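You operate a simulated robot arm through the tools that you are given. There is no shell and no other tool. Be economical: measure what you need, move in short steps, check, and stop when the job is done.

Carry out the task below with a simulated robot arm. There is one attempt and no reset: what you move stays moved.

TASK
Stir the open pot till its skin is gone, then glue the insole's heel.
Fine: use the white stirrer and the yellow brush, put them back and close the pot.
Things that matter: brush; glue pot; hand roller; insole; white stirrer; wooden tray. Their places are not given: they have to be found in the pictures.

Only the result counts: the job must be done as asked and must still hold three seconds after the hand-in. Knocking over, shifting, dropping, spilling or breaking anything else fails it.

THE ROBOT
A 7-joint arm with a two-finger parallel gripper, fixed in place. Base frame: the origin is at the foot of the arm, x ahead of it, y to its left, z up; the work surface is at about z = 0.9. Readings come in m, rad, newtons and seconds.
With the tool pointing down near the work surface it reaches from about 0.24 to 0.68 m from the base axis. Its first joint turns from -1.152 to 1.152 rad. Payload 2.4 kg.
Tool frame: the origin (TCP) lies between the finger pads and is the grasp point; the fingertips stand 0.03 m ahead of it; z points along the fingers, y is the line along which they close. The gripper opens to 0.094 m. The fingers are 0.028 m wide and 0.01 m thick; the gripper's body (0.05 by 0.096 m) begins 0.055 m behind the TCP.
Orientation is that of the tool frame in the base frame, as [roll, pitch, yaw] about the fixed x, y, z axes, in that order (R = Rz(yaw) Ry(pitch) Rx(roll)). With the fingers straight down and closing along the base's y, the tool's x points along the base's -x, its y along +y and its z along -z.

THE INTERFACE
- The arm moves only by the tool apply_moves. Its arguments are lists of equal length, an entry for each row: "delta_rot": the turn, a rotation vector about the tool's x, y, z in rad, a list of three; "offset": the shift along the tool's x, y, z in m, a list of three; "gripper": the closure, from 0 (fully open) to 1 (shut). In form: {"delta_rot": [[wx, wy, wz], ...], "offset": [[dx, dy, dz], ...], "gripper": [gripper, ...]}. A call has 1 to 20 rows; each row shifts and turns the commanded pose from where the row before left it, along the tool's axes as they then stand. Rows are played at 5 a second. More than 0.05 m and 0.15 rad between two rows, or a gripper value outside its range, and nothing of the call is played. A pose out of reach is approached as far as the arm can. The call stops where the force on the tool passes 40 N (or 10 N more than at its start, if that is more) or the arm is blocked; 0.2 s more then pass. Each finger travels about 0.153 m/s and halts on what it meets, pressing with about 33 N; the grip force reading is that of the motor and also rises with nothing between the fingers. The clock runs only during rows and for 0.2 s after the last one: add rows that do not move to give the fingers time. The reply holds the time, the measured pose of the TCP, the force on the tool along the base axes, the opening and the grip force, in the units named above and with some noise, with the torque about the TCP (base axes, N m) and any sound that the robot's microphone picked up.
- Cameras (640 x 400 px; columns grow to the right, rows downward): "scene" is fixed at [0.0202, 0.4558, 1.4609]; the picture's right is [-0.90, -0.43, 0.00], its down [-0.18, 0.37, -0.91] and it looks along [0.39, -0.82, -0.41] (base axes); focal length 326 px, centre (320, 200). "wrist" rides on the gripper at [0.076, 0.014, -0.102] in the tool frame; the picture's right is [-0.18, 0.98, 0.00], its down [-0.75, -0.14, -0.64] and it looks along [-0.63, -0.12, 0.77] (tool axes); focal length 243 px, centre (320, 200).
- capture(camera): a new picture of that camera. No time passes.
- measure_at(camera, pixels): for up to 12 pixels [column, row] of the newest picture of that camera ("zoom" is the newest enlarged one), the place [x, y, z] in the base frame of the surface seen there, good to about 0.003 m. No time passes.
- zoom(camera, box): a new picture of the part [left, top, right, bottom] of that camera's present view, enlarged. No time passes.
- close_job(): hands the job in; it is judged then, once.

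Work in short steps. Measure before you move; look again where a grasp or a placing could have gone wrong, and mend it. You have 80 turns and 38 pictures in all, those below and enlarged ones among them. Open the gripper and draw the arm clear of the work before you hand the job in, unless the task says otherwise; then end with one line.

The tools are called after "Call:" as name(argument=value, ...) on one line, values as JSON. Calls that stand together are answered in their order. apply_moves: Moves the arm, as the interface text tells. Its arguments: {"type":"object","properties":{"delta_rot":{"type":"array"},"offset":{"type":"array"},"gripper":{"type":"array"}},"required":["delta_rot","offset","gripper"]} The other tools are called the same way: capture (camera) takes a picture; measure_at (camera, pixels) gives the place of the surface under pixels of a picture; zoom (camera, box) takes an enlarged picture of a part of a camera's view; close_job () hands the job in.

At the start:

```text
clock: 0.0
position: [0.3751, 0.112, 1.2777]
tcp_rot: [3.14, 0.002, -3.141]
wrist_force: [-0.2, -0.5, 0.7]
ft_torque: [0.03, 0.02, 0.02]
gripper_width: 0.094
grasp_force: 0.0
```

scene: 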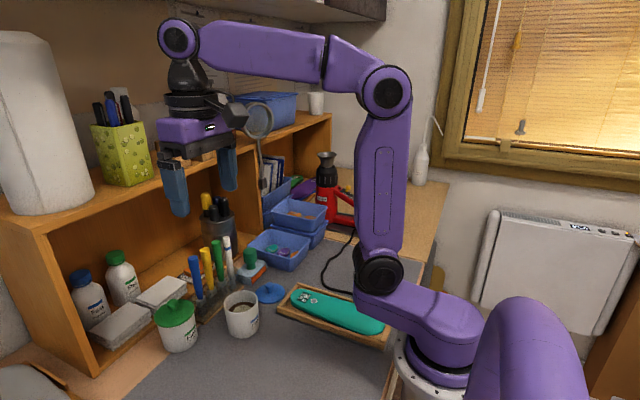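
wrist: 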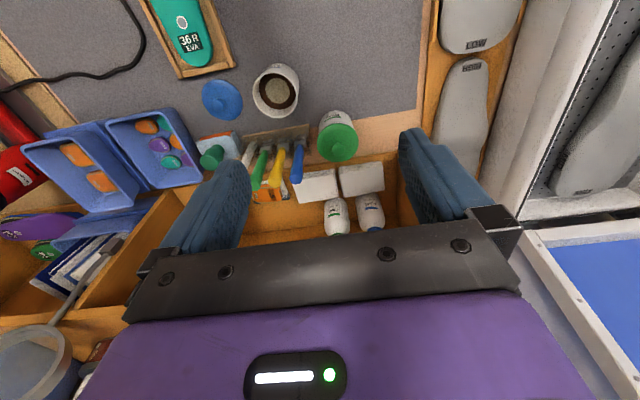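

The scene shows the open pot near (241,312), tools in a rack around (210,275), the blue lid at (269,292), and the insole on the tray at (335,312). I'll enlarge both views to identify the tools.

Call:
zoom(camera="scene", box=[140, 220, 400, 382])

Call:
zoom(camera="wrist", box=[140, 0, 400, 210])

```text
2.46 times, centred on (270, 301) of scene
```

zoom: 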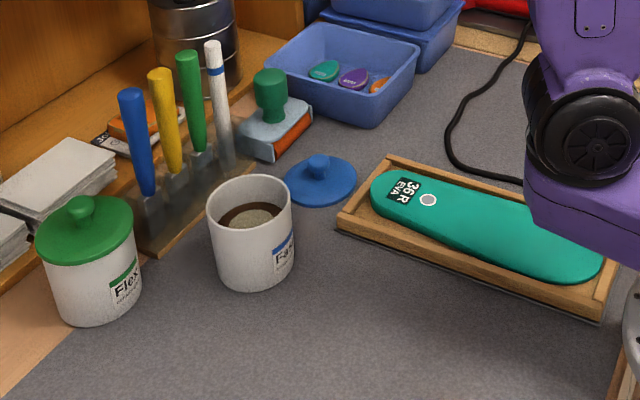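

```text
1.90 times, centred on (270, 105) of wrist
```

zoom: 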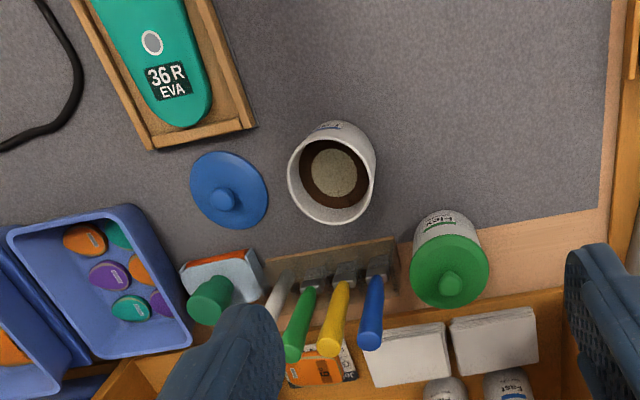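

Newest zoom is the wrist one; I measure the pot, lid, insole and tool tops there, and tool handles in the scene view.

Call:
measure_at(camera="zoom", pixels=[[335, 172], [318, 197], [293, 175], [372, 180], [335, 220], [222, 198], [200, 165], [255, 215], [168, 82], [152, 42], [170, 120], [330, 345]])

Call:
measure_at(camera="scene", pixels=[[226, 240], [228, 255], [231, 280], [205, 252], [207, 268], [210, 285], [217, 244], [194, 258], [203, 302], [269, 285], [300, 297], [375, 325]])

```text
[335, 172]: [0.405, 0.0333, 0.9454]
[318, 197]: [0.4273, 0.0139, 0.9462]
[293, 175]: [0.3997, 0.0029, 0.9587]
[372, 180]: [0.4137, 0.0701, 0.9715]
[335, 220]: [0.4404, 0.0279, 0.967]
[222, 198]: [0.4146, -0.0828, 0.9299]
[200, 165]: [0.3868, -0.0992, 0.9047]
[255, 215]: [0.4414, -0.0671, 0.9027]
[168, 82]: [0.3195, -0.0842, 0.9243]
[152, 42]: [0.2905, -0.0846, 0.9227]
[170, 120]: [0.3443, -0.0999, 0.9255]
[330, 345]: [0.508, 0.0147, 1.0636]
```

```text
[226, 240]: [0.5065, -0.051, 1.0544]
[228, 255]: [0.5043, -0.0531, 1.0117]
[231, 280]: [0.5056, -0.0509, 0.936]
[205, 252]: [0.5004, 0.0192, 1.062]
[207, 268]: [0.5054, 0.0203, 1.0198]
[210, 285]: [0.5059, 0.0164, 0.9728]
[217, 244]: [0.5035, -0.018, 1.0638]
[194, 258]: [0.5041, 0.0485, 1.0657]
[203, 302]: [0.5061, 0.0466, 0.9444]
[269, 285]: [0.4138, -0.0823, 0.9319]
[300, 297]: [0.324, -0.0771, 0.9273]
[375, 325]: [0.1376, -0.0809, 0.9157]
```

Tools stand at x≈0.506 (white y≈-0.051, yellow y≈0.018, tops ≈1.06). I check the shelf's front edge, pot rim and tray/roller clearances, plus a closer look at the tool feet and rack.

Call:
measure_at(camera="scene", pixels=[[60, 222], [150, 183], [285, 135], [262, 150], [207, 225], [217, 205], [250, 252], [258, 268], [225, 304], [258, 304], [241, 293], [228, 130]])

Call:
zoom(camera="scene", box=[180, 230, 270, 345])

```text
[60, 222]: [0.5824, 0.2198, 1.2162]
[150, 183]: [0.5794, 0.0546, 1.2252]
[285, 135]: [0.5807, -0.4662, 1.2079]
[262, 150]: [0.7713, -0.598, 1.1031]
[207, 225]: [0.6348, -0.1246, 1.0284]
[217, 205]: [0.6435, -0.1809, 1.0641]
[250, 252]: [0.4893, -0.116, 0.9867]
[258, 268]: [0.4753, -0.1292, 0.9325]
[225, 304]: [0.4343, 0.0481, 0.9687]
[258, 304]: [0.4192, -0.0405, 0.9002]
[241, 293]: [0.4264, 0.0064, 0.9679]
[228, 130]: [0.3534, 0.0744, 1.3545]
```

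```text
3.48 times, centred on (225, 288) of scene
```

zoom: 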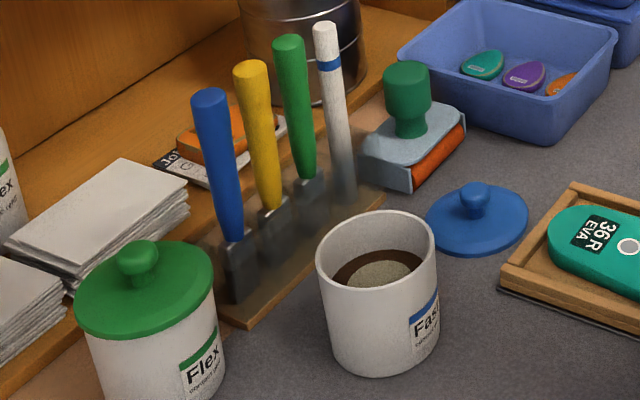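

The white stirrer has a neighbour only at about 33 mm, so I'll close the fingers along base x. First I turn 90° about the tool's z in place and partly close.

Call:
apply_moves(delta_rot=[[0, 0, 0.1428], [0, 0, 0.1428], [0, 0, 0.1428], [0, 0, 0.1428], [0, 0, 0.1428], [0, 0, 0.1428], [0, 0, 0.1428], [0, 0, 0.1428], [0, 0, 0.1428], [0, 0, 0.1428], [0, 0, 0.1428], [0, 0, 0]], offset=[[0, 0, 0], [0, 0, 0], [0, 0, 0], [0, 0, 0], [0, 0, 0], [0, 0, 0], [0, 0, 0], [0, 0, 0], [0, 0, 0], [0, 0, 0], [0, 0, 0], [0, 0, 0]], gripper=[0.3, 0.55, 0.55, 0.55, 0.55, 0.55, 0.55, 0.55, 0.55, 0.55, 0.55, 0.55])

```text
clock: 2.6
position: [0.3753, 0.1114, 1.277]
tcp_rot: [3.141, 0.001, 1.569]
wrist_force: [-0.6, 0.2, -0.8]
ft_torque: [0.02, 0.02, -0.01]
gripper_width: 0.0424
grasp_force: 0.0
```

The turn worked (yaw 1.57: tool x = +y, tool y = +x). Now I go above the white stirrer, at z≈1.16.

Call:
apply_moves(delta_rot=[[0, 0, 0], [0, 0, 0], [0, 0, 0], [0, 0, 0], [0, 0, 0], [0, 0, 0]], offset=[[-0.04, 0.01, 0.02], [-0.04, 0.02, 0.02], [-0.04, 0.025, 0.025], [-0.042, 0.035, 0.025], [0, 0.041, 0.027], [0, 0, 0]], gripper=[0.55, 0.55, 0.55, 0.55, 0.55, 0.55])

Call:
capture(camera="wrist")

Call:
capture(camera="scene")

```text
refused: row 3 steps farther than a row can; nothing moved
```

```text
32 pictures are left
```

wrist: 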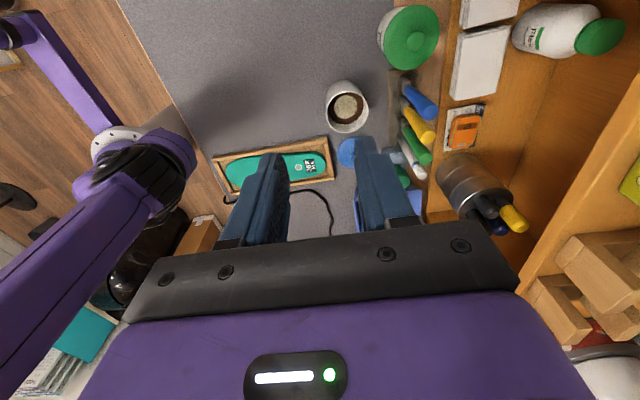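

```text
31 pictures are left
```

scene: 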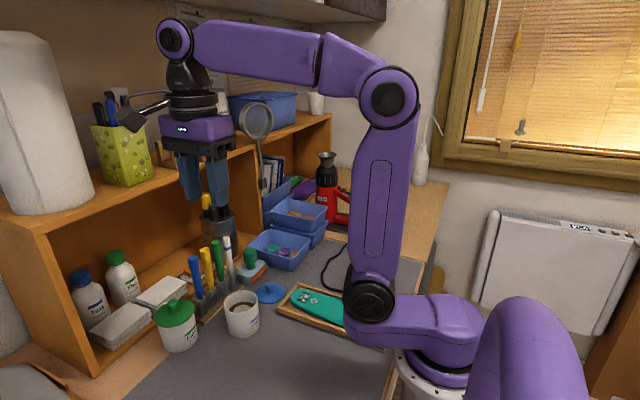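

Refused for step size (norm limit 0.05). While the insole is in view I enlarge it to see which end is the heel, and I redo the move in smaller steps.

Call:
zoom(camera="wrist", box=[200, 120, 340, 208])

Call:
apply_moves(delta_rot=[[0, 0, 0], [0, 0, 0], [0, 0, 0], [0, 0, 0], [0, 0, 0], [0, 0, 0], [0, 0, 0]], offset=[[-0.035, 0.01, 0.015], [-0.035, 0.015, 0.015], [-0.035, 0.02, 0.02], [-0.035, 0.025, 0.02], [-0.022, 0.03, 0.025], [0, 0.032, 0.023], [0, 0, 0]], gripper=[0.55, 0.55, 0.55, 0.55, 0.55, 0.55, 0.55])

Call:
capture(camera="wrist")

```text
4.55 times, centred on (270, 164) of wrist
```

zoom: 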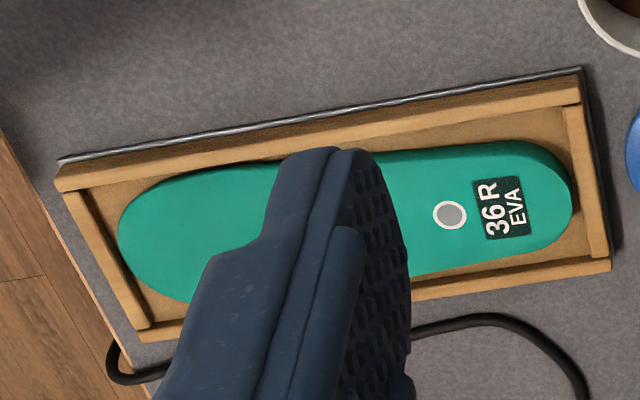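

```text
clock: 4.2
position: [0.5081, -0.051, 1.1593]
tcp_rot: [3.141, -0.001, 1.571]
wrist_force: [0.7, 0.0, 0.9]
ft_torque: [-0.01, 0.01, 0.04]
gripper_width: 0.0421
grasp_force: 0.0
```

```text
29 pictures are left
```

wrist: 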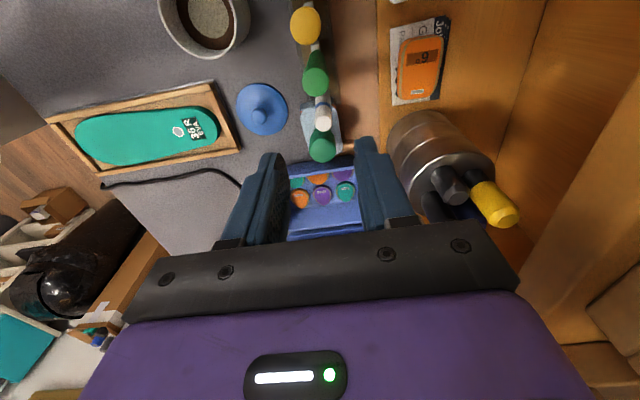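

Now directly above the stirrer. I enlarge the insole again (fully visible at (145,135)) and measure the tool tops from above.

Call:
zoom(camera="wrist", box=[40, 70, 250, 190])

Call:
measure_at(camera="wrist", pixels=[[324, 110], [324, 103], [317, 75], [305, 22], [210, 18], [320, 140], [80, 135], [217, 125], [150, 112], [155, 160], [100, 118], [200, 112]])

```text
3.05 times, centred on (145, 130) of wrist
```

zoom: 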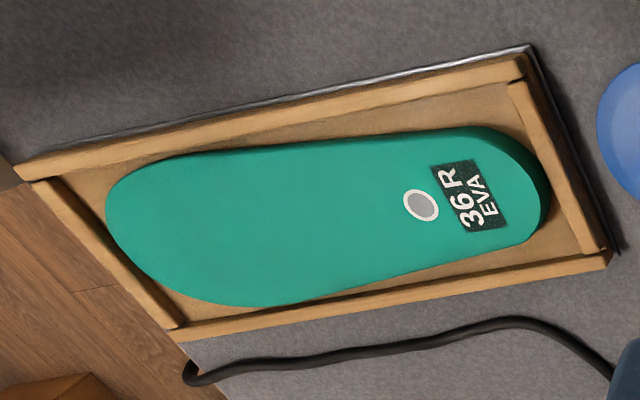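

```text
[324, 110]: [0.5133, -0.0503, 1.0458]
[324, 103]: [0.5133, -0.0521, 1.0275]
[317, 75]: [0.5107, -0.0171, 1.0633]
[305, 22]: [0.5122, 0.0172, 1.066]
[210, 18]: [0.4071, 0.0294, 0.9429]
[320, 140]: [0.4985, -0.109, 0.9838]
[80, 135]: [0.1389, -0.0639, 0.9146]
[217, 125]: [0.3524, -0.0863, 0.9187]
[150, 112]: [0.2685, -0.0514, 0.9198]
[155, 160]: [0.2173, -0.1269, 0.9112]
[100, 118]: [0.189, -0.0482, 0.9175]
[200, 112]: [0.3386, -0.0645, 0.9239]
```

The labelled end at (217,125) is narrower: that's the heel (x≈0.29–0.355, y≈-0.09). Descending onto the white stirrer, then closing.

Call:
apply_moves(delta_rot=[[0, 0, 0], [0, 0, 0], [0, 0, 0], [0, 0, 0], [0, 0, 0]], offset=[[0, 0.002, 0.03], [0, 0, 0.03], [0, 0, 0.03], [0, 0, 0.026], [0, 0, 0]], gripper=[0.55, 0.55, 0.55, 0.55, 0.55])

Call:
zoom(camera="scene", box=[160, 170, 300, 310])

```text
clock: 5.4
position: [0.5113, -0.0495, 1.0454]
tcp_rot: [3.141, 0.001, 1.569]
wrist_force: [0.0, -0.1, -0.2]
ft_torque: [0.01, -0.03, -0.05]
gripper_width: 0.0423
grasp_force: 0.0
```

```text
2.86 times, centred on (230, 240) of scene
```

zoom: 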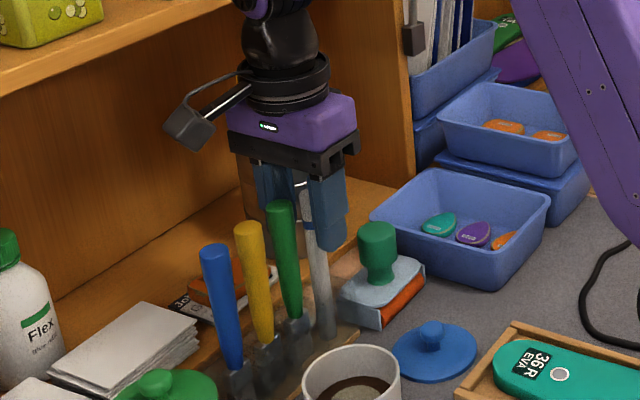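

The white stirrer stands between the fingers. Close and hold.

Call:
apply_moves(delta_rot=[[0, 0, 0], [0, 0, 0], [0, 0, 0], [0, 0, 0]], offset=[[0, 0, 0], [0, 0, 0], [0, 0, 0], [0, 0, 0]], gripper=[0.8, 1, 1, 1])

```text
clock: 6.4
position: [0.5109, -0.0506, 1.0442]
tcp_rot: [-3.14, 0.001, 1.571]
wrist_force: [-0.2, 0.0, -0.1]
ft_torque: [-0.01, 0.0, 0.0]
gripper_width: 0.0167
grasp_force: 33.0
```

Gripped (width 16.7 mm). Lifting 0.12 m straight up and looking.

Call:
apply_moves(delta_rot=[[0, 0, 0], [0, 0, 0], [0, 0, 0], [0, 0, 0], [0, 0, 0]], offset=[[0, 0, -0.02], [0, 0, -0.03], [0, 0, -0.035], [0, 0, -0.035], [0, 0, 0]], gripper=[1, 1, 1, 1, 1])

Call:
zoom(camera="scene", box=[160, 150, 320, 330])

```text
clock: 7.6
position: [0.5109, -0.0508, 1.1629]
tcp_rot: [-3.141, 0.0, 1.573]
wrist_force: [-0.2, -0.9, -0.1]
ft_torque: [-0.01, -0.01, -0.02]
gripper_width: 0.0165
grasp_force: 33.2
```

```text
2.22 times, centred on (240, 240) of scene
```

zoom: 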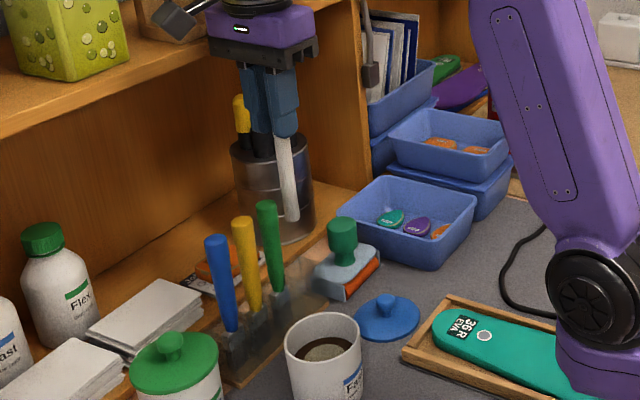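

The stirrer is held upright. I measure its lower tip at (291,217) and shaft, plus the pot's rim and skin.

Call:
measure_at(camera="zoom", pixels=[[291, 217], [290, 205], [285, 150], [325, 349], [288, 345], [360, 338], [322, 314], [324, 368], [305, 270], [250, 325], [308, 335]])

Call:
zoom(camera="scene", box=[210, 280, 270, 340])

```text
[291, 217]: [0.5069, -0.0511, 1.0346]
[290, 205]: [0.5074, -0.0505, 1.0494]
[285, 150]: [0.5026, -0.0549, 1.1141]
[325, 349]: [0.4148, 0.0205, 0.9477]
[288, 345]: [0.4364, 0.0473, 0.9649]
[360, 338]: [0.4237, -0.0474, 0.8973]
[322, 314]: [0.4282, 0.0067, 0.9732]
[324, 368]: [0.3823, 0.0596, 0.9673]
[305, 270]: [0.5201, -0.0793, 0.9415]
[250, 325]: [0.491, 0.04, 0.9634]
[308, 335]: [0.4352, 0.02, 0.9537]
```

```text
6.67 times, centred on (240, 310) of scene
```

zoom: 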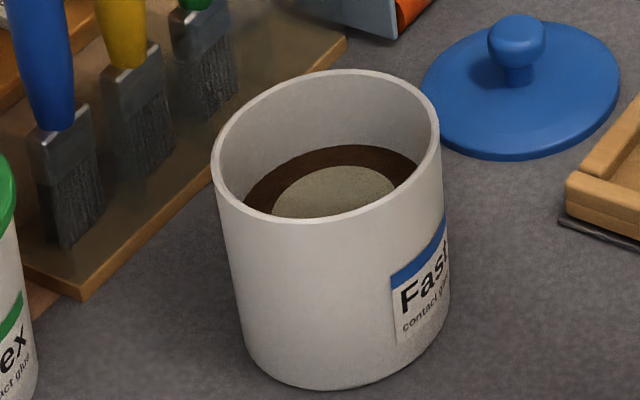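

Stirrer tip is ≈0.131 m below the TCP. I measure the rim, glue surface, and lid in this sharper view.

Call:
measure_at(camera="zoom", pixels=[[216, 165], [345, 73], [437, 145], [300, 219], [240, 120], [420, 100], [390, 195], [335, 190], [345, 150], [517, 25], [470, 150], [600, 60]])

```text
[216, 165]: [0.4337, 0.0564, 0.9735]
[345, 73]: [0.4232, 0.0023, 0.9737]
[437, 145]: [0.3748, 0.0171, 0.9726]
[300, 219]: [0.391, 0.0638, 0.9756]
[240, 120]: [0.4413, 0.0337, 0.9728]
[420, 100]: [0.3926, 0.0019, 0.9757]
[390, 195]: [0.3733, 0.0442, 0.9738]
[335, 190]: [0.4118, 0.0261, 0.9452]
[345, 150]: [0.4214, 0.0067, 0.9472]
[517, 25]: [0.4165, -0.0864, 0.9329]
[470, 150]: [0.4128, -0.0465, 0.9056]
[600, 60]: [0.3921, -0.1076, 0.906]
```

Pot centre ≈(0.4065, 0.033), mid-rim radius 0.035, rim z 0.974, glue at 0.946. I move back in x first, clear of the green brush, then over the pot.

Call:
apply_moves(delta_rot=[[0, 0, 0], [0, 0, 0], [0, 0, 0], [0, 0, 0], [0, 0, 0], [0, 0, 0]], offset=[[0, -0.035, 0], [0, -0.035, 0], [0, -0.0345, 0], [0.043, 0, 0], [0.043, 0, 0], [0, 0, 0]], gripper=[1, 1, 1, 1, 1, 1])

Call:
zoom(camera="scene", box=[190, 200, 290, 350])

```text
clock: 9.0
position: [0.4096, 0.0355, 1.1625]
tcp_rot: [-3.14, -0.002, 1.571]
wrist_force: [0.6, -0.5, -0.1]
ft_torque: [0.01, 0.01, 0.0]
gripper_width: 0.0166
grasp_force: 33.7
```

```text
2.67 times, centred on (240, 275) of scene
```

zoom: 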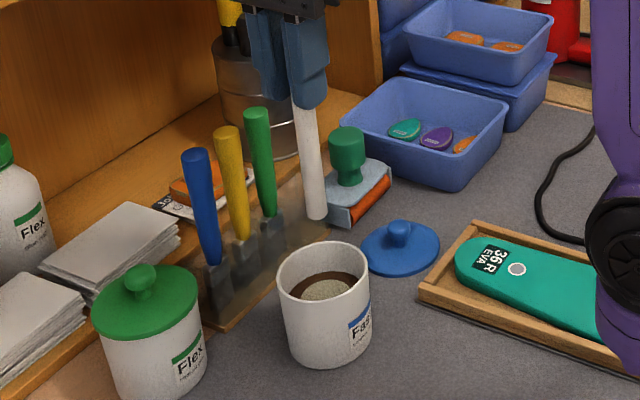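

Above the pot; checking the tip location before dipping.

Call:
measure_at(camera="zoom", pixels=[[316, 216], [312, 190], [308, 140]])

```text
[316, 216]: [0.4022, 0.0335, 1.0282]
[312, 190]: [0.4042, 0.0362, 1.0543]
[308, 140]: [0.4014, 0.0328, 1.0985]
```

The shaft centre is at about (0.406, 0.029). I shift y by +0.004 and lower the tip to ≈0.93, into the glue.

Call:
apply_moves(delta_rot=[[0, 0, 0], [0, 0, 0], [0, 0, 0], [0, 0, 0], [0, 0, 0]], offset=[[0.004, 0, 0.02], [0, 0, 0.03], [0, 0, 0.03], [0, 0, 0.02], [0, 0, 0]], gripper=[1, 1, 1, 1, 1])

```text
clock: 10.0
position: [0.4076, 0.0398, 1.0727]
tcp_rot: [3.134, 0.0, 1.573]
wrist_force: [-6.7, -0.1, 18.3]
ft_torque: [-0.09, 0.93, -0.04]
gripper_width: 0.014
grasp_force: 33.0
stopped in row 4: the force on the tool passed its limit (the readings are from after the stop); the commanded pose is now the measured one
```

Stopped with 18 N upward and width now 14 mm; something's been touched. I look.

Call:
zoom(camera="scene", box=[190, 200, 290, 350])

Call:
zoom(camera="wrist", box=[200, 60, 420, 260])

```text
2.67 times, centred on (240, 275) of scene
```

zoom: 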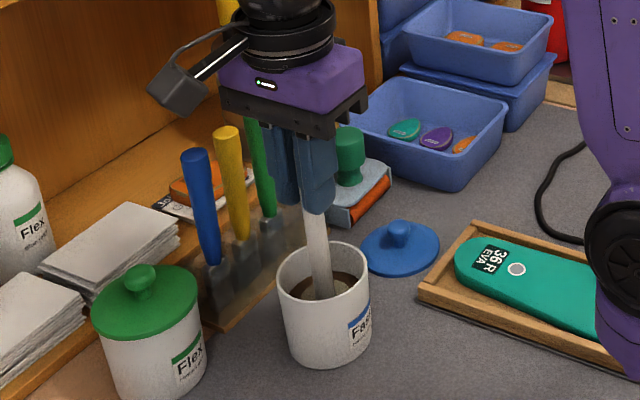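

```text
2.00 times, centred on (310, 160) of wrist
```

zoom: 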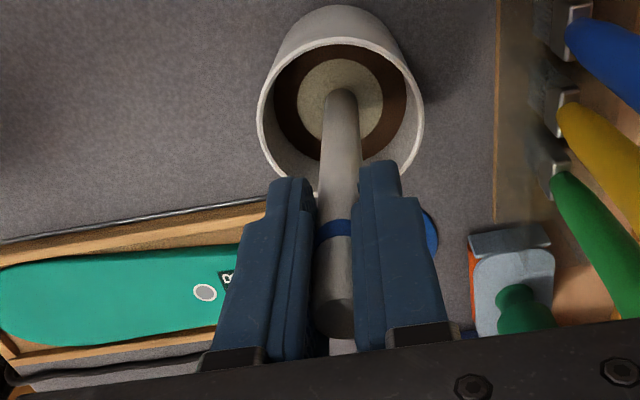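

The stirrer stands on the skin/glue and seems to have slid a bit in the grip. I measure its band, top and lower end.

Call:
measure_at(camera="zoom", pixels=[[335, 325], [334, 230], [340, 150], [340, 100], [365, 80], [345, 55]])

Call:
zoom(camera="scene", box=[210, 240, 275, 340])

```text
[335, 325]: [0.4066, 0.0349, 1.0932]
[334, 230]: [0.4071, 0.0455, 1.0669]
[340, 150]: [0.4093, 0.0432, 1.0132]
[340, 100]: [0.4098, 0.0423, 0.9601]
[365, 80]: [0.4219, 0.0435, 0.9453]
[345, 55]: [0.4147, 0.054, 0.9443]
```

```text
4.00 times, centred on (242, 290) of scene
```

zoom: 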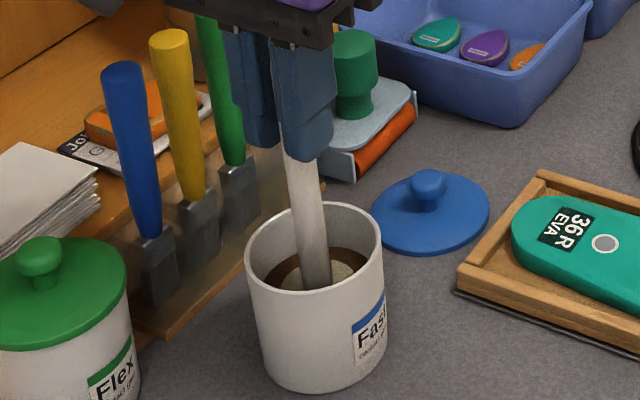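

The tip sits at about the glue surface (z≈0.94), slip only about 3 mm. I raise 2 mm to relieve the force, centre, and stir one circle of 14 mm radius.

Call:
apply_moves(delta_rot=[[0, 0, 0], [0, 0, 0], [0, 0, 0], [0, 0, 0], [0, 0, 0], [0, 0, 0], [0, 0, 0], [0, 0, 0], [0, 0, 0], [0, 0, 0], [0, 0, 0], [0, 0, 0], [0, 0, 0], [0, 0, 0], [0, 0, 0], [0, 0, 0]], offset=[[0, 0, -0.002], [0, 0, 0], [0.005, -0.001, 0], [0.006, -0.001, 0], [-0.00188, 0.007, 0], [-0.00512, 0.00512, 0], [-0.007, 0.00188, 0], [-0.007, -0.00188, 0], [-0.00512, -0.00512, 0], [-0.00188, -0.007, 0], [0.00188, -0.007, 0], [0.00512, -0.00512, 0], [0.007, -0.00188, 0], [0.007, 0.00188, 0], [0.00512, 0.00512, 0], [0.00188, 0.007, 0]], gripper=[1, 1, 1, 1, 1, 1, 1, 1, 1, 1, 1, 1, 1, 1, 1, 1])

Call:
zoom(camera="wrist", box=[200, 60, 420, 260])

```text
clock: 13.4
position: [0.4061, 0.0534, 1.0734]
tcp_rot: [3.134, -0.001, 1.572]
wrist_force: [0.1, 0.0, 0.0]
ft_torque: [0.01, 0.03, 0.01]
gripper_width: 0.0147
grasp_force: 32.6
```

```text
2.00 times, centred on (310, 160) of wrist
```

zoom: 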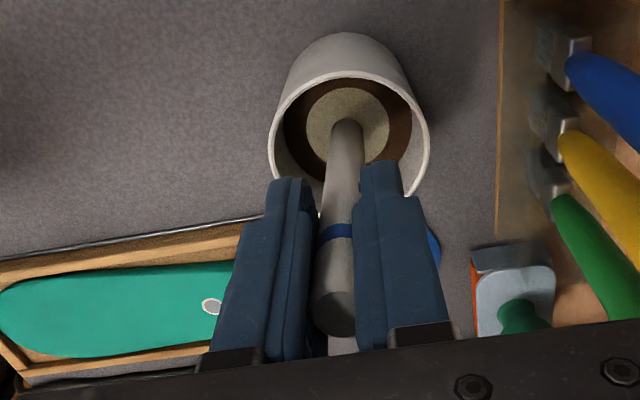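

I check whether the pot moved and where the tip is: measuring rim, skin and shaft in this view.

Call:
measure_at(camera="zoom", pixels=[[272, 130], [427, 130], [345, 75], [290, 95], [410, 95], [345, 125], [320, 125], [380, 125], [346, 160], [345, 100]])

Call:
zoom(camera="scene", box=[210, 280, 270, 340])

```text
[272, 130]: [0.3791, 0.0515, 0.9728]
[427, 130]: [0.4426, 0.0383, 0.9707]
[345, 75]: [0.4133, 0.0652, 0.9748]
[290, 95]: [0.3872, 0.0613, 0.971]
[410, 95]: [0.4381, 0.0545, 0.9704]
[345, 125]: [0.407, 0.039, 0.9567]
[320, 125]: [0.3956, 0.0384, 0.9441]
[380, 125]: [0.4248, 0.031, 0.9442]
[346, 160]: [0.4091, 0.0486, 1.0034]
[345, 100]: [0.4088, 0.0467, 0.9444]
```

```text
6.67 times, centred on (240, 310) of scene
```

zoom: 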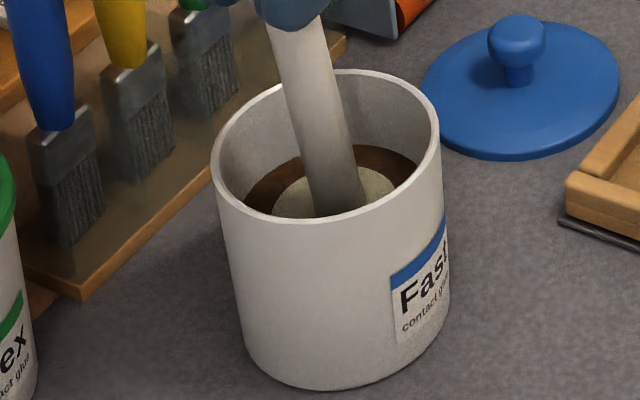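

The pot hasn't moved, but the stirrer pivoted in the grip and the tip now just hovers at the surface (z≈0.946). I lower slowly in 1 mm steps and watch the force.

Call:
apply_moves(delta_rot=[[0, 0, 0], [0, 0, 0], [0, 0, 0], [0, 0, 0], [0, 0, 0]], offset=[[0, 0, 0.001], [0, 0, 0.001], [0, 0, 0.001], [0, 0, 0.001], [0, 0, 0]], gripper=[1, 1, 1, 1, 1])

```text
clock: 14.6
position: [0.4051, 0.0497, 1.0709]
tcp_rot: [3.127, 0.001, 1.572]
wrist_force: [-2.2, 1.4, 31.2]
ft_torque: [-0.21, 0.28, -0.09]
gripper_width: 0.0147
grasp_force: 33.1
```

There is a solid resistance (31 N) at the surface, so the stirring should be done with light contact. I back off 1.8 mm and stir two circles.

Call:
apply_moves(delta_rot=[[0, 0, 0], [0, 0, 0], [0, 0, 0], [0, 0, 0], [0, 0, 0], [0, 0, 0], [0, 0, 0], [0, 0, 0], [0, 0, 0], [0, 0, 0], [0, 0, 0], [0, 0, 0], [0, 0, 0], [0, 0, 0], [0, 0, 0], [0, 0, 0], [0, 0, 0]], offset=[[0, 0, -0.0018], [-0.0041, 0.0099, 0], [-0.0099, 0.0041, 0], [-0.0099, -0.0041, 0], [-0.0041, -0.0099, 0], [0.0041, -0.0099, 0], [0.0099, -0.0041, 0], [0.0099, 0.0041, 0], [0.0041, 0.0099, 0], [-0.0041, 0.0099, 0], [-0.0099, 0.0041, 0], [-0.0099, -0.0041, 0], [-0.0041, -0.0099, 0], [0.0041, -0.0099, 0], [0.0099, -0.0041, 0], [0.0099, 0.0041, 0], [0.0041, 0.0099, 0]], gripper=[1, 1, 1, 1, 1, 1, 1, 1, 1, 1, 1, 1, 1, 1, 1, 1, 1])

Call:
zoom(camera="wrist", box=[200, 60, 420, 260])

```text
clock: 18.2
position: [0.4053, 0.051, 1.0717]
tcp_rot: [3.133, -0.001, 1.573]
wrist_force: [-0.1, -0.2, -0.2]
ft_torque: [-0.03, 0.03, -0.02]
gripper_width: 0.0143
grasp_force: 33.3
```

```text
2.00 times, centred on (310, 160) of wrist
```

zoom: 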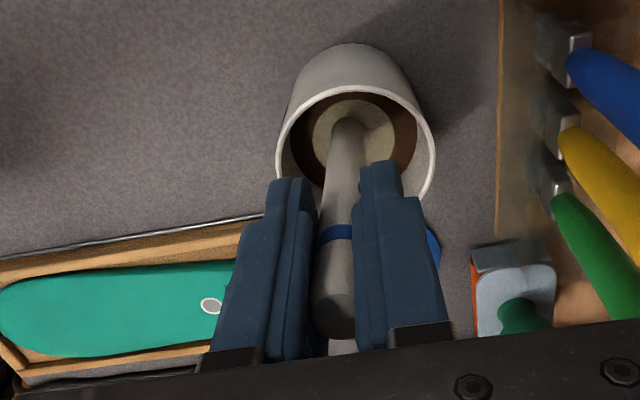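

The skin is still whole. I measure the stirrer's top and low end and the surface, to get the real tip depth.

Call:
measure_at(camera="zoom", pixels=[[334, 322], [334, 305], [345, 180], [346, 150], [346, 135], [346, 124], [346, 118], [346, 110], [370, 125], [400, 130]])

Call:
zoom(camera="scene", box=[215, 280, 265, 330])

```text
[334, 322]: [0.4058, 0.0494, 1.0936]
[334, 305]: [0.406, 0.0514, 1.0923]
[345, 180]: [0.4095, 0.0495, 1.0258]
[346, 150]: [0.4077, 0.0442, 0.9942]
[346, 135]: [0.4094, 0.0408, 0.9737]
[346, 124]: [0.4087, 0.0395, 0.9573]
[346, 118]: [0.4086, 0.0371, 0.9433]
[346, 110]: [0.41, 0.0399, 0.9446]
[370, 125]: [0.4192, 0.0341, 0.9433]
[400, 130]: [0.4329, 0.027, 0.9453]
```

```text
8.00 times, centred on (240, 305) of scene
```

zoom: 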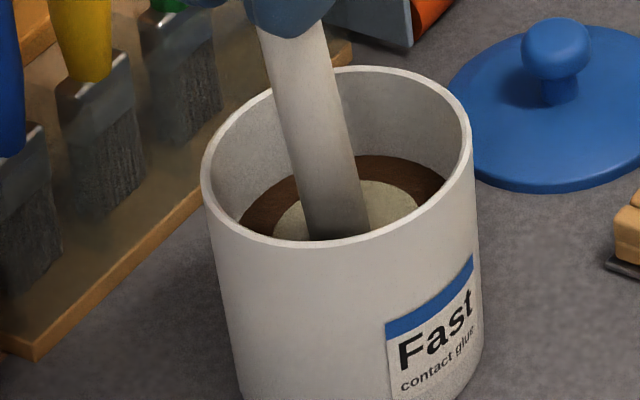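

The stirrer leans about 8°, its tip lags ~20 mm toward -y, so my circles didn't enclose the pot's axis. The tip is now nearly on the axis; I circle about this position with 13 mm radius at this height.

Call:
apply_moves(delta_rot=[[0, 0, 0], [0, 0, 0], [0, 0, 0], [0, 0, 0], [0, 0, 0], [0, 0, 0], [0, 0, 0], [0, 0, 0], [0, 0, 0], [0, 0, 0], [0, 0, 0], [0, 0, 0], [0, 0, 0], [0, 0, 0]], offset=[[0.007, -0.002, 0.0005], [0.007, 0, 0], [-0.00188, 0.007, 0], [-0.00512, 0.00512, 0], [-0.007, 0.00188, 0], [-0.007, -0.00188, 0], [-0.00512, -0.00512, 0], [-0.00188, -0.007, 0], [0.00188, -0.007, 0], [0.00512, -0.00512, 0], [0.007, -0.00188, 0], [0.007, 0.00188, 0], [0.00512, 0.00512, 0], [0.00188, 0.007, 0]], gripper=[1, 1, 1, 1, 1, 1, 1, 1, 1, 1, 1, 1, 1, 1])

Call:
zoom(camera="scene", box=[215, 280, 265, 330])

```text
clock: 21.2
position: [0.4027, 0.0651, 1.0707]
tcp_rot: [3.134, -0.001, 1.572]
wrist_force: [-5.6, -2.2, 11.8]
ft_torque: [-0.37, 0.72, -0.06]
gripper_width: 0.0145
grasp_force: 32.9
```

```text
8.00 times, centred on (240, 305) of scene
```

zoom: 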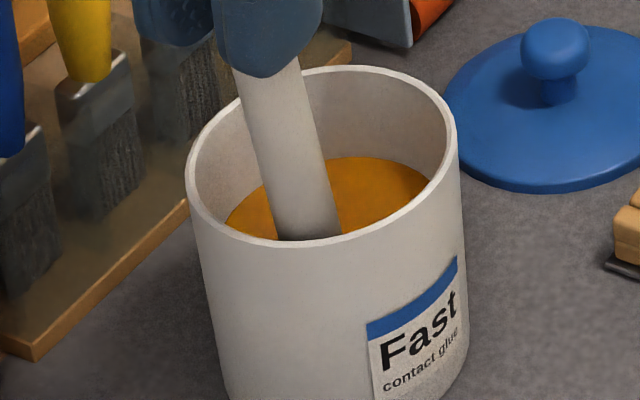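

The skin is gone (amber glue now shown); the pot nudged a few mm. I lift straight up slowly and let the stirrer drip a moment over the pot.

Call:
apply_moves(delta_rot=[[0, 0, 0], [0, 0, 0], [0, 0, 0], [0, 0, 0], [0, 0, 0], [0, 0, 0], [0, 0, 0], [0, 0, 0], [0, 0, 0]], offset=[[0, 0, -0.004], [-0.01, 0.0, 0], [0, 0, -0.015], [0, 0, -0.015], [0, 0, 0], [0, 0, 0], [0, 0, 0], [0, 0, -0.025], [0, 0, -0.035]], gripper=[1, 1, 1, 1, 1, 1, 1, 1, 1])

Call:
zoom(camera="scene", box=[190, 200, 290, 350])

```text
clock: 23.2
position: [0.4037, 0.0543, 1.1646]
tcp_rot: [3.132, 0.001, 1.573]
wrist_force: [0.2, 0.1, 0.0]
ft_torque: [0.01, 0.02, -0.02]
gripper_width: 0.0143
grasp_force: 33.4
```

```text
2.67 times, centred on (240, 275) of scene
```

zoom: 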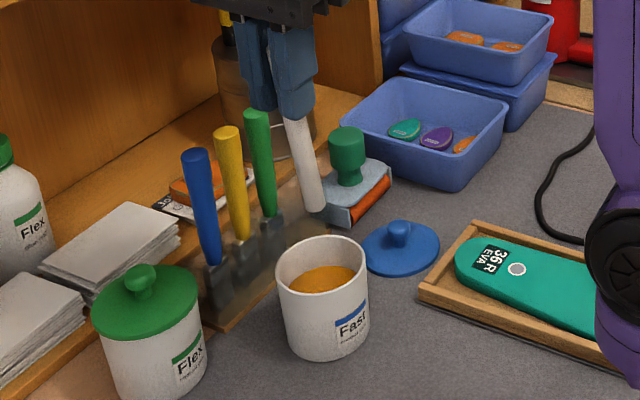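

Now I measure the stirrer's lean along its shaft, and the pot's new rim and lid.

Call:
measure_at(camera="zoom", pixels=[[317, 208], [311, 185], [305, 160], [299, 135], [277, 268], [325, 237], [366, 262], [310, 295], [350, 242], [325, 280], [399, 230], [290, 218]])

Call:
zoom(camera="scene", box=[215, 250, 275, 300])

```text
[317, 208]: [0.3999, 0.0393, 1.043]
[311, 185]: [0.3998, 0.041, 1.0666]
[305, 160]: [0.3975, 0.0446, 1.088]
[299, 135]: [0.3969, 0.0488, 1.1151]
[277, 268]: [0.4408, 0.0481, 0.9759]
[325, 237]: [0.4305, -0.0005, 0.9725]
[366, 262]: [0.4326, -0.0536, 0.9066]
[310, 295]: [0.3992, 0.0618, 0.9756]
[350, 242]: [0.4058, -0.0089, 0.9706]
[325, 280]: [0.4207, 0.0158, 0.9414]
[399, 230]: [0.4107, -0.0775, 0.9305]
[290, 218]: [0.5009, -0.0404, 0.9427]
```

```text
8.00 times, centred on (245, 275) of scene
```

zoom: 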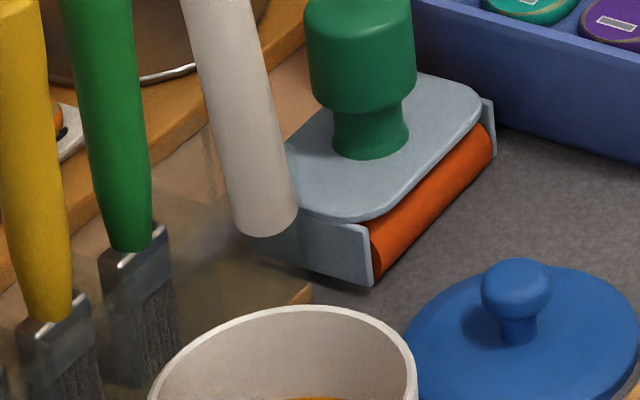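

The stirrer leans 0.13 rad (top toward +y). I tilt the tool +0.12 about base x to make it upright, and then look with the wrist camera at the rack.

Call:
apply_moves(delta_rot=[[0, 0.06, 0], [0, 0.06, 0], [0, 0, 0]], offset=[[0, 0, 0], [0, 0, 0], [0, 0, 0]], gripper=[1, 1, 1])

Call:
capture(camera="wrist")

```text
clock: 24.0
position: [0.4024, 0.0541, 1.1652]
tcp_rot: [3.132, -0.121, 1.572]
wrist_force: [0.3, 0.5, -1.3]
ft_torque: [0.01, 0.03, 0.0]
gripper_width: 0.0144
grasp_force: 33.1
```

```text
13 pictures are left
```

wrist: 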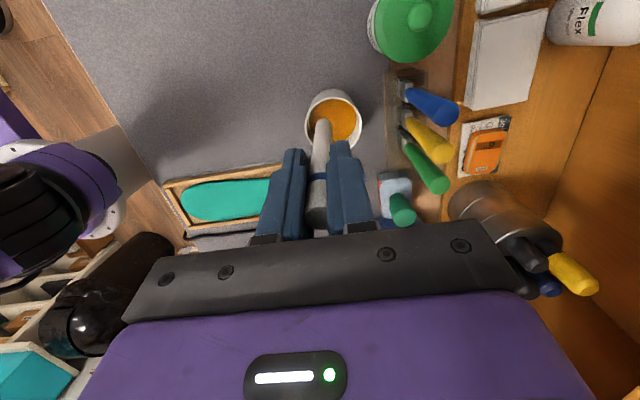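

13 pictures left, so I use this one fully: measuring the stirrer's axis, green/yellow/blue brush positions and the rack.

Call:
measure_at(camera="wrist", pixels=[[317, 210], [319, 165], [321, 140], [322, 125], [440, 186], [418, 157], [443, 155], [425, 135], [404, 132], [402, 152], [395, 160], [404, 172]])

Call:
measure_at(camera="scene", pixels=[[231, 280], [235, 284]])

```text
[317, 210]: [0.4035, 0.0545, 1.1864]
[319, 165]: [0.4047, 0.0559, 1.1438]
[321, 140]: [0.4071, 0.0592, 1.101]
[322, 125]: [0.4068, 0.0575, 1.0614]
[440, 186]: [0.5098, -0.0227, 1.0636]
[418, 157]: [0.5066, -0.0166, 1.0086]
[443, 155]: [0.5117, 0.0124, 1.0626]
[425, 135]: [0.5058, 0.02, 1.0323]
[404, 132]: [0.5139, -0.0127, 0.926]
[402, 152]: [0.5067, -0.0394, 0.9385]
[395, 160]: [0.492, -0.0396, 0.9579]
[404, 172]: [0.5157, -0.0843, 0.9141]
```

```text
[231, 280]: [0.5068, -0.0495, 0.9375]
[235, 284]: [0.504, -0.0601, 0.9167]
```

The stirrer is upright now, axis about 4 mm to -y of the TCP, as when first gripped. I go back over its slot: y first, then x, at this height.

Call:
apply_moves(delta_rot=[[0, 0, 0], [0, 0, 0], [0, 0, 0], [0, 0, 0], [0, 0, 0], [0, 0, 0], [0, 0, 0]], offset=[[-0.0347, 0, -0.0042], [-0.0347, 0, -0.0042], [-0.0347, 0, -0.0042], [0, 0.0362, 0], [0, 0.0362, 0], [0, 0.0362, 0], [0, 0, 0]], gripper=[1, 1, 1, 1, 1, 1, 1])

Call:
zoom(camera="scene", box=[185, 195, 275, 305])

```text
clock: 25.6
position: [0.5097, -0.0525, 1.1675]
tcp_rot: [3.133, -0.122, 1.573]
wrist_force: [-0.4, -0.2, 0.1]
ft_torque: [0.03, 0.01, -0.01]
gripper_width: 0.0146
grasp_force: 33.1
```

```text
3.64 times, centred on (230, 250) of scene
```

zoom: 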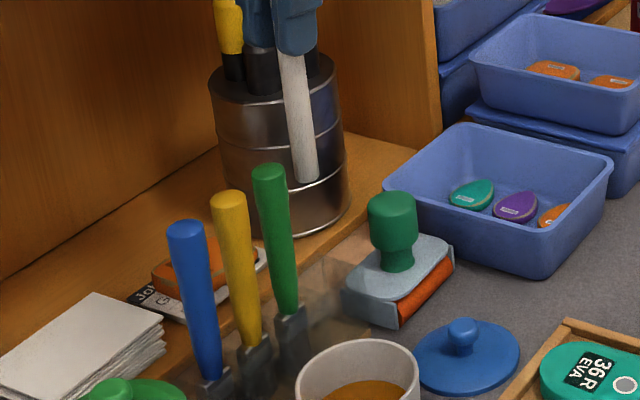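

Measuring the stirrer's surface in the same scene view; in its slot it had read about (0.5055, -0.0517).

Call:
measure_at(camera="zoom", pixels=[[306, 178], [304, 160], [302, 140], [299, 120], [296, 95], [292, 70], [272, 180], [276, 220], [283, 290]])

```text
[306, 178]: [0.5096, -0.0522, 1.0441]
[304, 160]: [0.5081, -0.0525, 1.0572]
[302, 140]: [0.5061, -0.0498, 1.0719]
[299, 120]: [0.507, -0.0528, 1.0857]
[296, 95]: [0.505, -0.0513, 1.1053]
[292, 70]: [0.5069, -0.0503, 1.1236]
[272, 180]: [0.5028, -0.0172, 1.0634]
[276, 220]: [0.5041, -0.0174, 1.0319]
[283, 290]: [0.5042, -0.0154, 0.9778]
```

Alignment is within 2 mm. I lower in 1.5–2 cm steps, slower near the bottom.

Call:
apply_moves(delta_rot=[[0, 0, 0], [0, 0, 0], [0, 0, 0], [0, 0, 0], [0, 0, 0], [0, 0, 0], [0, 0, 0], [0, 0, 0], [0, 0, 0], [0, 0, 0], [0, 0, 0]], offset=[[-0.0024, -0.0005, 0.0199], [-0.0024, 0, 0.0199], [-0.0018, 0, 0.0149], [-0.0012, 0, 0.0099], [-0.0012, 0, 0.0099], [-0.0012, 0, 0.0099], [-0.0012, 0, 0.0099], [-0.0012, 0, 0.0099], [-0.0012, 0, 0.0099], [-0.0006, 0, 0.005], [0, 0, 0]], gripper=[1, 1, 1, 1, 1, 1, 1, 1, 1, 1, 1])

```text
clock: 28.0
position: [0.5107, -0.049, 1.047]
tcp_rot: [3.13, -0.121, 1.572]
wrist_force: [-0.3, 0.3, 0.2]
ft_torque: [-0.02, 0.0, 0.02]
gripper_width: 0.0148
grasp_force: 33.1
```

No contact yet at 1.047; continue down 2 mm per row, then hold.

Call:
apply_moves(delta_rot=[[0, 0, 0], [0, 0, 0], [0, 0, 0], [0, 0, 0]], offset=[[-0.0002, 0, 0.002], [-0.0002, 0, 0.002], [-0.0001, 0, 0.001], [0, 0, 0]], gripper=[1, 1, 1, 1])

```text
clock: 29.0
position: [0.5111, -0.0505, 1.0419]
tcp_rot: [3.132, -0.12, 1.572]
wrist_force: [-0.2, -0.2, -0.2]
ft_torque: [0.01, -0.04, 0.0]
gripper_width: 0.0147
grasp_force: 33.6
```

Call:
zoom(camera="scene", box=[185, 215, 285, 315])

```text
4.00 times, centred on (235, 265) of scene
```

zoom: 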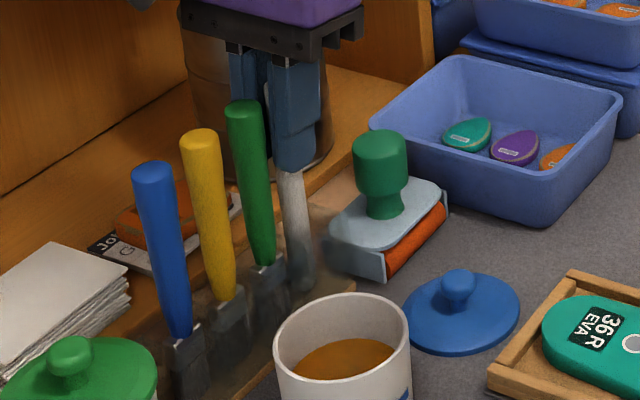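

The stirrer is inside its clear holder. I lower in 1 mm steps for a soft touch.

Call:
apply_moves(delta_rot=[[0, 0, 0], [0, 0, 0], [0, 0, 0], [0, 0, 0]], offset=[[-0.0001, 0, 0.001], [-0.0001, 0, 0.001], [-0.0001, 0, 0.001], [0, 0, 0]], gripper=[1, 1, 1, 1])

```text
clock: 30.0
position: [0.5121, -0.0507, 1.0376]
tcp_rot: [3.132, -0.12, 1.572]
wrist_force: [0.0, -0.1, -0.3]
ft_torque: [-0.01, 0.0, 0.0]
gripper_width: 0.0144
grasp_force: 33.3
```

Still free; a few more millimetres.

Call:
apply_moves(delta_rot=[[0, 0, 0], [0, 0, 0], [0, 0, 0], [0, 0, 0], [0, 0, 0]], offset=[[-0.0001, 0, 0.001], [-0.0001, 0, 0.001], [-0.0001, 0, 0.001], [-0.0001, 0, 0.001], [0, 0, 0]], gripper=[1, 1, 1, 1, 1])

```text
clock: 31.2
position: [0.5129, -0.0505, 1.035]
tcp_rot: [3.13, -0.117, 1.571]
wrist_force: [-2.0, 0.7, 26.4]
ft_torque: [-0.09, 0.17, 0.0]
gripper_width: 0.0144
grasp_force: 33.1
```

Bottom reached. I back off 1.5 mm and open the fingers to 42 mm.

Call:
apply_moves(delta_rot=[[0, 0, 0], [0, 0, 0], [0, 0, 0], [0, 0, 0], [0, 0, 0]], offset=[[0.0002, -0.001, -0.002], [0, 0, 0], [0, 0, 0], [0, 0, 0], [0, 0, 0]], gripper=[1, 0.9, 0.7, 0.55, 0.55])

```text
clock: 32.4
position: [0.5104, -0.0499, 1.0366]
tcp_rot: [3.132, -0.121, 1.572]
wrist_force: [-1.1, 0.4, 0.0]
ft_torque: [0.0, 0.01, 0.04]
gripper_width: 0.0424
grasp_force: 0.0
```

Released. I lift straight up, untilt the tool, and go above the yellow brush (0.510, 0.013).

Call:
apply_moves(delta_rot=[[0, 0, 0], [0, 0, 0], [0, 0, 0], [0, 0, 0], [0, 0, 0], [0, -0.06, 0], [0, -0.06, 0], [0, 0, 0], [0, 0, 0], [0, 0, 0]], offset=[[0.0018, 0, -0.0149], [0.0024, 0, -0.0199], [0.003, 0, -0.0248], [0.0036, 0, -0.0298], [0.0036, 0, -0.0298], [0, 0, 0], [0, 0, 0], [0.03, 0, 0], [0.0335, 0, 0], [0, 0, 0]], gripper=[0.55, 0.55, 0.55, 0.55, 0.55, 0.55, 0.55, 0.55, 0.55, 0.55])

Call:
capture(camera="scene")

```text
clock: 34.6
position: [0.5102, 0.0133, 1.1562]
tcp_rot: [3.134, 0.001, 1.572]
wrist_force: [0.2, 0.2, -0.7]
ft_torque: [0.01, -0.02, 0.0]
gripper_width: 0.0422
grasp_force: 0.1
```

```text
10 pictures are left
```

scene: 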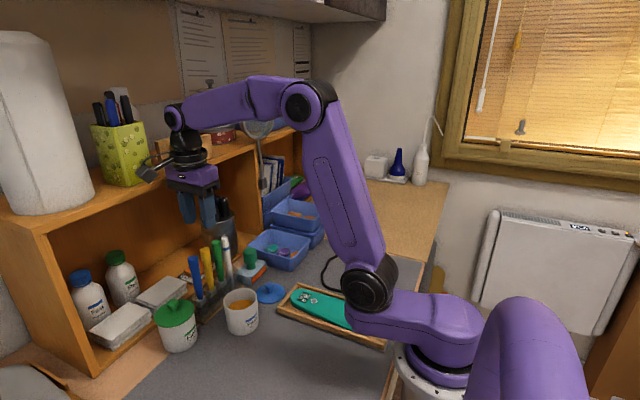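

The white stirrer stands in its slot. I measure it, the yellow brush and the pot's present rim/lid in this picture.

Call:
measure_at(camera="scene", pixels=[[226, 242], [231, 275], [205, 251], [207, 268], [223, 302], [239, 290], [257, 296], [230, 310], [250, 309], [240, 302], [269, 285], [225, 294]])

```text
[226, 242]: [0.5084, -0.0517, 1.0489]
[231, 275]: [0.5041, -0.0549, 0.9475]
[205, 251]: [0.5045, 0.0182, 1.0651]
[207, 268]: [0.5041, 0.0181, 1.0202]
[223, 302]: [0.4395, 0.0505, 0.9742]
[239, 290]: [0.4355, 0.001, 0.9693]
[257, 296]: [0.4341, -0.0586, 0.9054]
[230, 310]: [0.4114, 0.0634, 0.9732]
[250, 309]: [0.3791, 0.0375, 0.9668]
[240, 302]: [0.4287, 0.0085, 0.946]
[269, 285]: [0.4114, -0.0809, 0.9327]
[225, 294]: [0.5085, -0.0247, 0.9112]
```

The pot is now centred at about (0.412, 0.029). Lowering onto the yellow brush to z≈1.03, a lower and stiffer grip than before, then closing.

Call:
apply_moves(delta_rot=[[0, 0, 0], [0, 0, 0], [0, 0, 0], [0, 0, 0], [0, 0, 0], [0, 0, 0], [0, 0, 0], [0, 0, 0], [0, 0, 0], [0, 0, 0]], offset=[[-0.0015, 0, 0.03], [0, 0, 0.03], [0, 0, 0.03], [0, 0, 0.02], [0, 0, 0.016], [0, 0, 0], [0, 0, 0], [0, 0, 0], [0, 0, 0], [0, 0, 0]], gripper=[0.55, 0.55, 0.55, 0.55, 0.55, 0.55, 0.8, 1, 1, 1])

```text
clock: 36.8
position: [0.5113, 0.0099, 1.0302]
tcp_rot: [3.133, 0.0, 1.572]
wrist_force: [-0.5, 0.2, -0.2]
ft_torque: [-0.02, 0.01, 0.0]
gripper_width: 0.0189
grasp_force: 33.0
```

Gripped (18.9 mm). Lift 0.115 m and draw back in x to above the pot's x, then look.

Call:
apply_moves(delta_rot=[[0, 0, 0], [0, 0, 0], [0, 0, 0], [0, 0, 0], [0, 0, 0], [0, 0, 0], [0, 0, 0], [0, 0, 0]], offset=[[0, 0, -0.02], [0, 0, -0.03], [0, 0, -0.035], [0, 0, -0.03], [0, -0.035, 0], [0, -0.035, 0], [0.019, -0.029, 0], [0, 0, 0]], gripper=[1, 1, 1, 1, 1, 1, 1, 1])

Call:
zoom(camera="scene", box=[185, 200, 345, 330])

```text
clock: 38.6
position: [0.412, 0.029, 1.1457]
tcp_rot: [3.133, 0.0, 1.573]
wrist_force: [0.6, 0.0, -0.7]
ft_torque: [-0.02, 0.0, -0.01]
gripper_width: 0.0195
grasp_force: 32.7
```

```text
3.08 times, centred on (265, 265) of scene
```

zoom: 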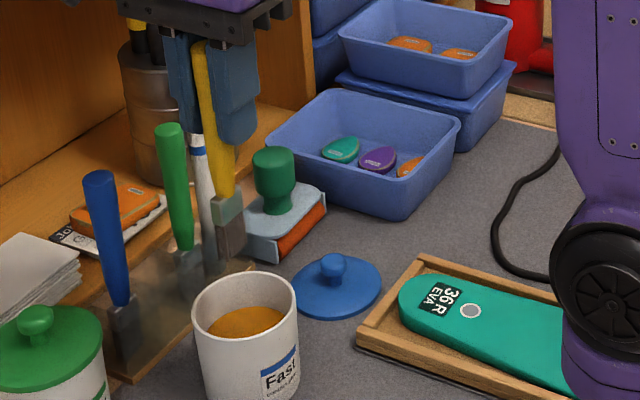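

Brush is held with its bristles at (232,240). Measuring bristle tip, ferrule, pot rim and insole.

Call:
measure_at(camera="zoom", pixels=[[223, 255], [243, 247], [232, 235], [228, 210], [220, 160], [195, 310], [245, 273], [295, 295], [240, 338], [470, 310], [415, 290], [390, 290]])

```text
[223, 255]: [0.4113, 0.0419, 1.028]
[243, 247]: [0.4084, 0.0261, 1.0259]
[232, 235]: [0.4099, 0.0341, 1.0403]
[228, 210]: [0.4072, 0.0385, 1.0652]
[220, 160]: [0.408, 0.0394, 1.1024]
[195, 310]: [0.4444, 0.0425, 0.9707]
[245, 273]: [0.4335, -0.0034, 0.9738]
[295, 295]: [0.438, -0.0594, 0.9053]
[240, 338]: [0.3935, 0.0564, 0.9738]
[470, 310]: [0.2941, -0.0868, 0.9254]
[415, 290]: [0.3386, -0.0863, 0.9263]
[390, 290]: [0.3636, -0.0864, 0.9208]
```

Bristle tip is ≈0.120 m below the TCP, centred about (0.412, 0.033). I shift y by -0.005 and dip slowly to the glue surface (TCP ≈1.063), watching force.

Call:
apply_moves(delta_rot=[[0, 0, 0], [0, 0, 0], [0, 0, 0], [0, 0, 0], [0, 0, 0], [0, 0, 0], [0, 0, 0], [0, 0, 0], [0, 0, 0], [0, 0, 0]], offset=[[-0.005, 0, 0], [0, 0, 0.025], [0, 0, 0.025], [0, 0, 0.02], [0, 0, 0.008], [0, 0, 0.001], [0, 0, 0.001], [0, 0, 0.001], [0, 0, 0.001], [0, 0, 0]], gripper=[1, 1, 1, 1, 1, 1, 1, 1, 1, 1])

```text
clock: 40.8
position: [0.412, 0.0256, 1.0633]
tcp_rot: [3.13, -0.001, 1.572]
wrist_force: [-0.7, 0.3, 31.0]
ft_torque: [0.05, 0.1, 0.02]
gripper_width: 0.019
grasp_force: 33.1
```

Touching (31 N). I ease off 1.5 mm, dab slightly, dwell, then lift out and let it drip before looking.

Call:
apply_moves(delta_rot=[[0, 0, 0], [0, 0, 0], [0, 0, 0], [0, 0, 0], [0, 0, 0], [0, 0, 0], [0, 0, 0], [0, 0, 0], [0, 0, 0], [0, 0, 0], [0, 0, 0], [0, 0, 0], [0, 0, 0]], offset=[[0, 0, -0.0015], [0, 0, 0], [0, 0.004, 0], [0, -0.004, 0], [0, 0, 0], [0, 0, -0.01], [0, 0, -0.01], [0, 0, 0], [0, 0, 0], [0, 0, 0], [0, 0, -0.02], [0, 0, -0.03], [0, 0, 0]], gripper=[1, 1, 1, 1, 1, 1, 1, 1, 1, 1, 1, 1, 1])

Call:
zoom(camera="scene", box=[185, 200, 345, 330])

```text
clock: 43.6
position: [0.4123, 0.0252, 1.1347]
tcp_rot: [3.133, -0.001, 1.573]
wrist_force: [0.0, -0.5, -0.2]
ft_torque: [0.02, 0.0, 0.0]
gripper_width: 0.0189
grasp_force: 33.1
```

```text
3.08 times, centred on (265, 265) of scene
```

zoom: 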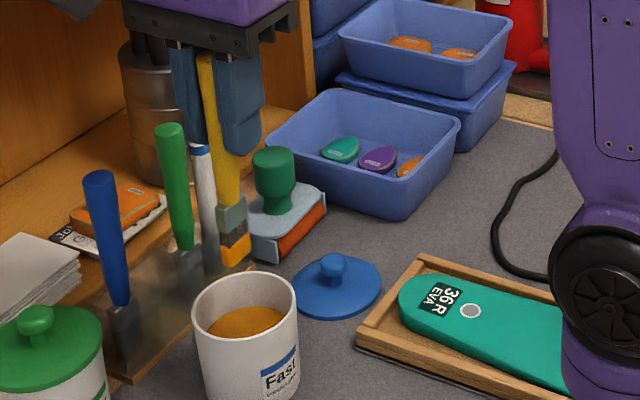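

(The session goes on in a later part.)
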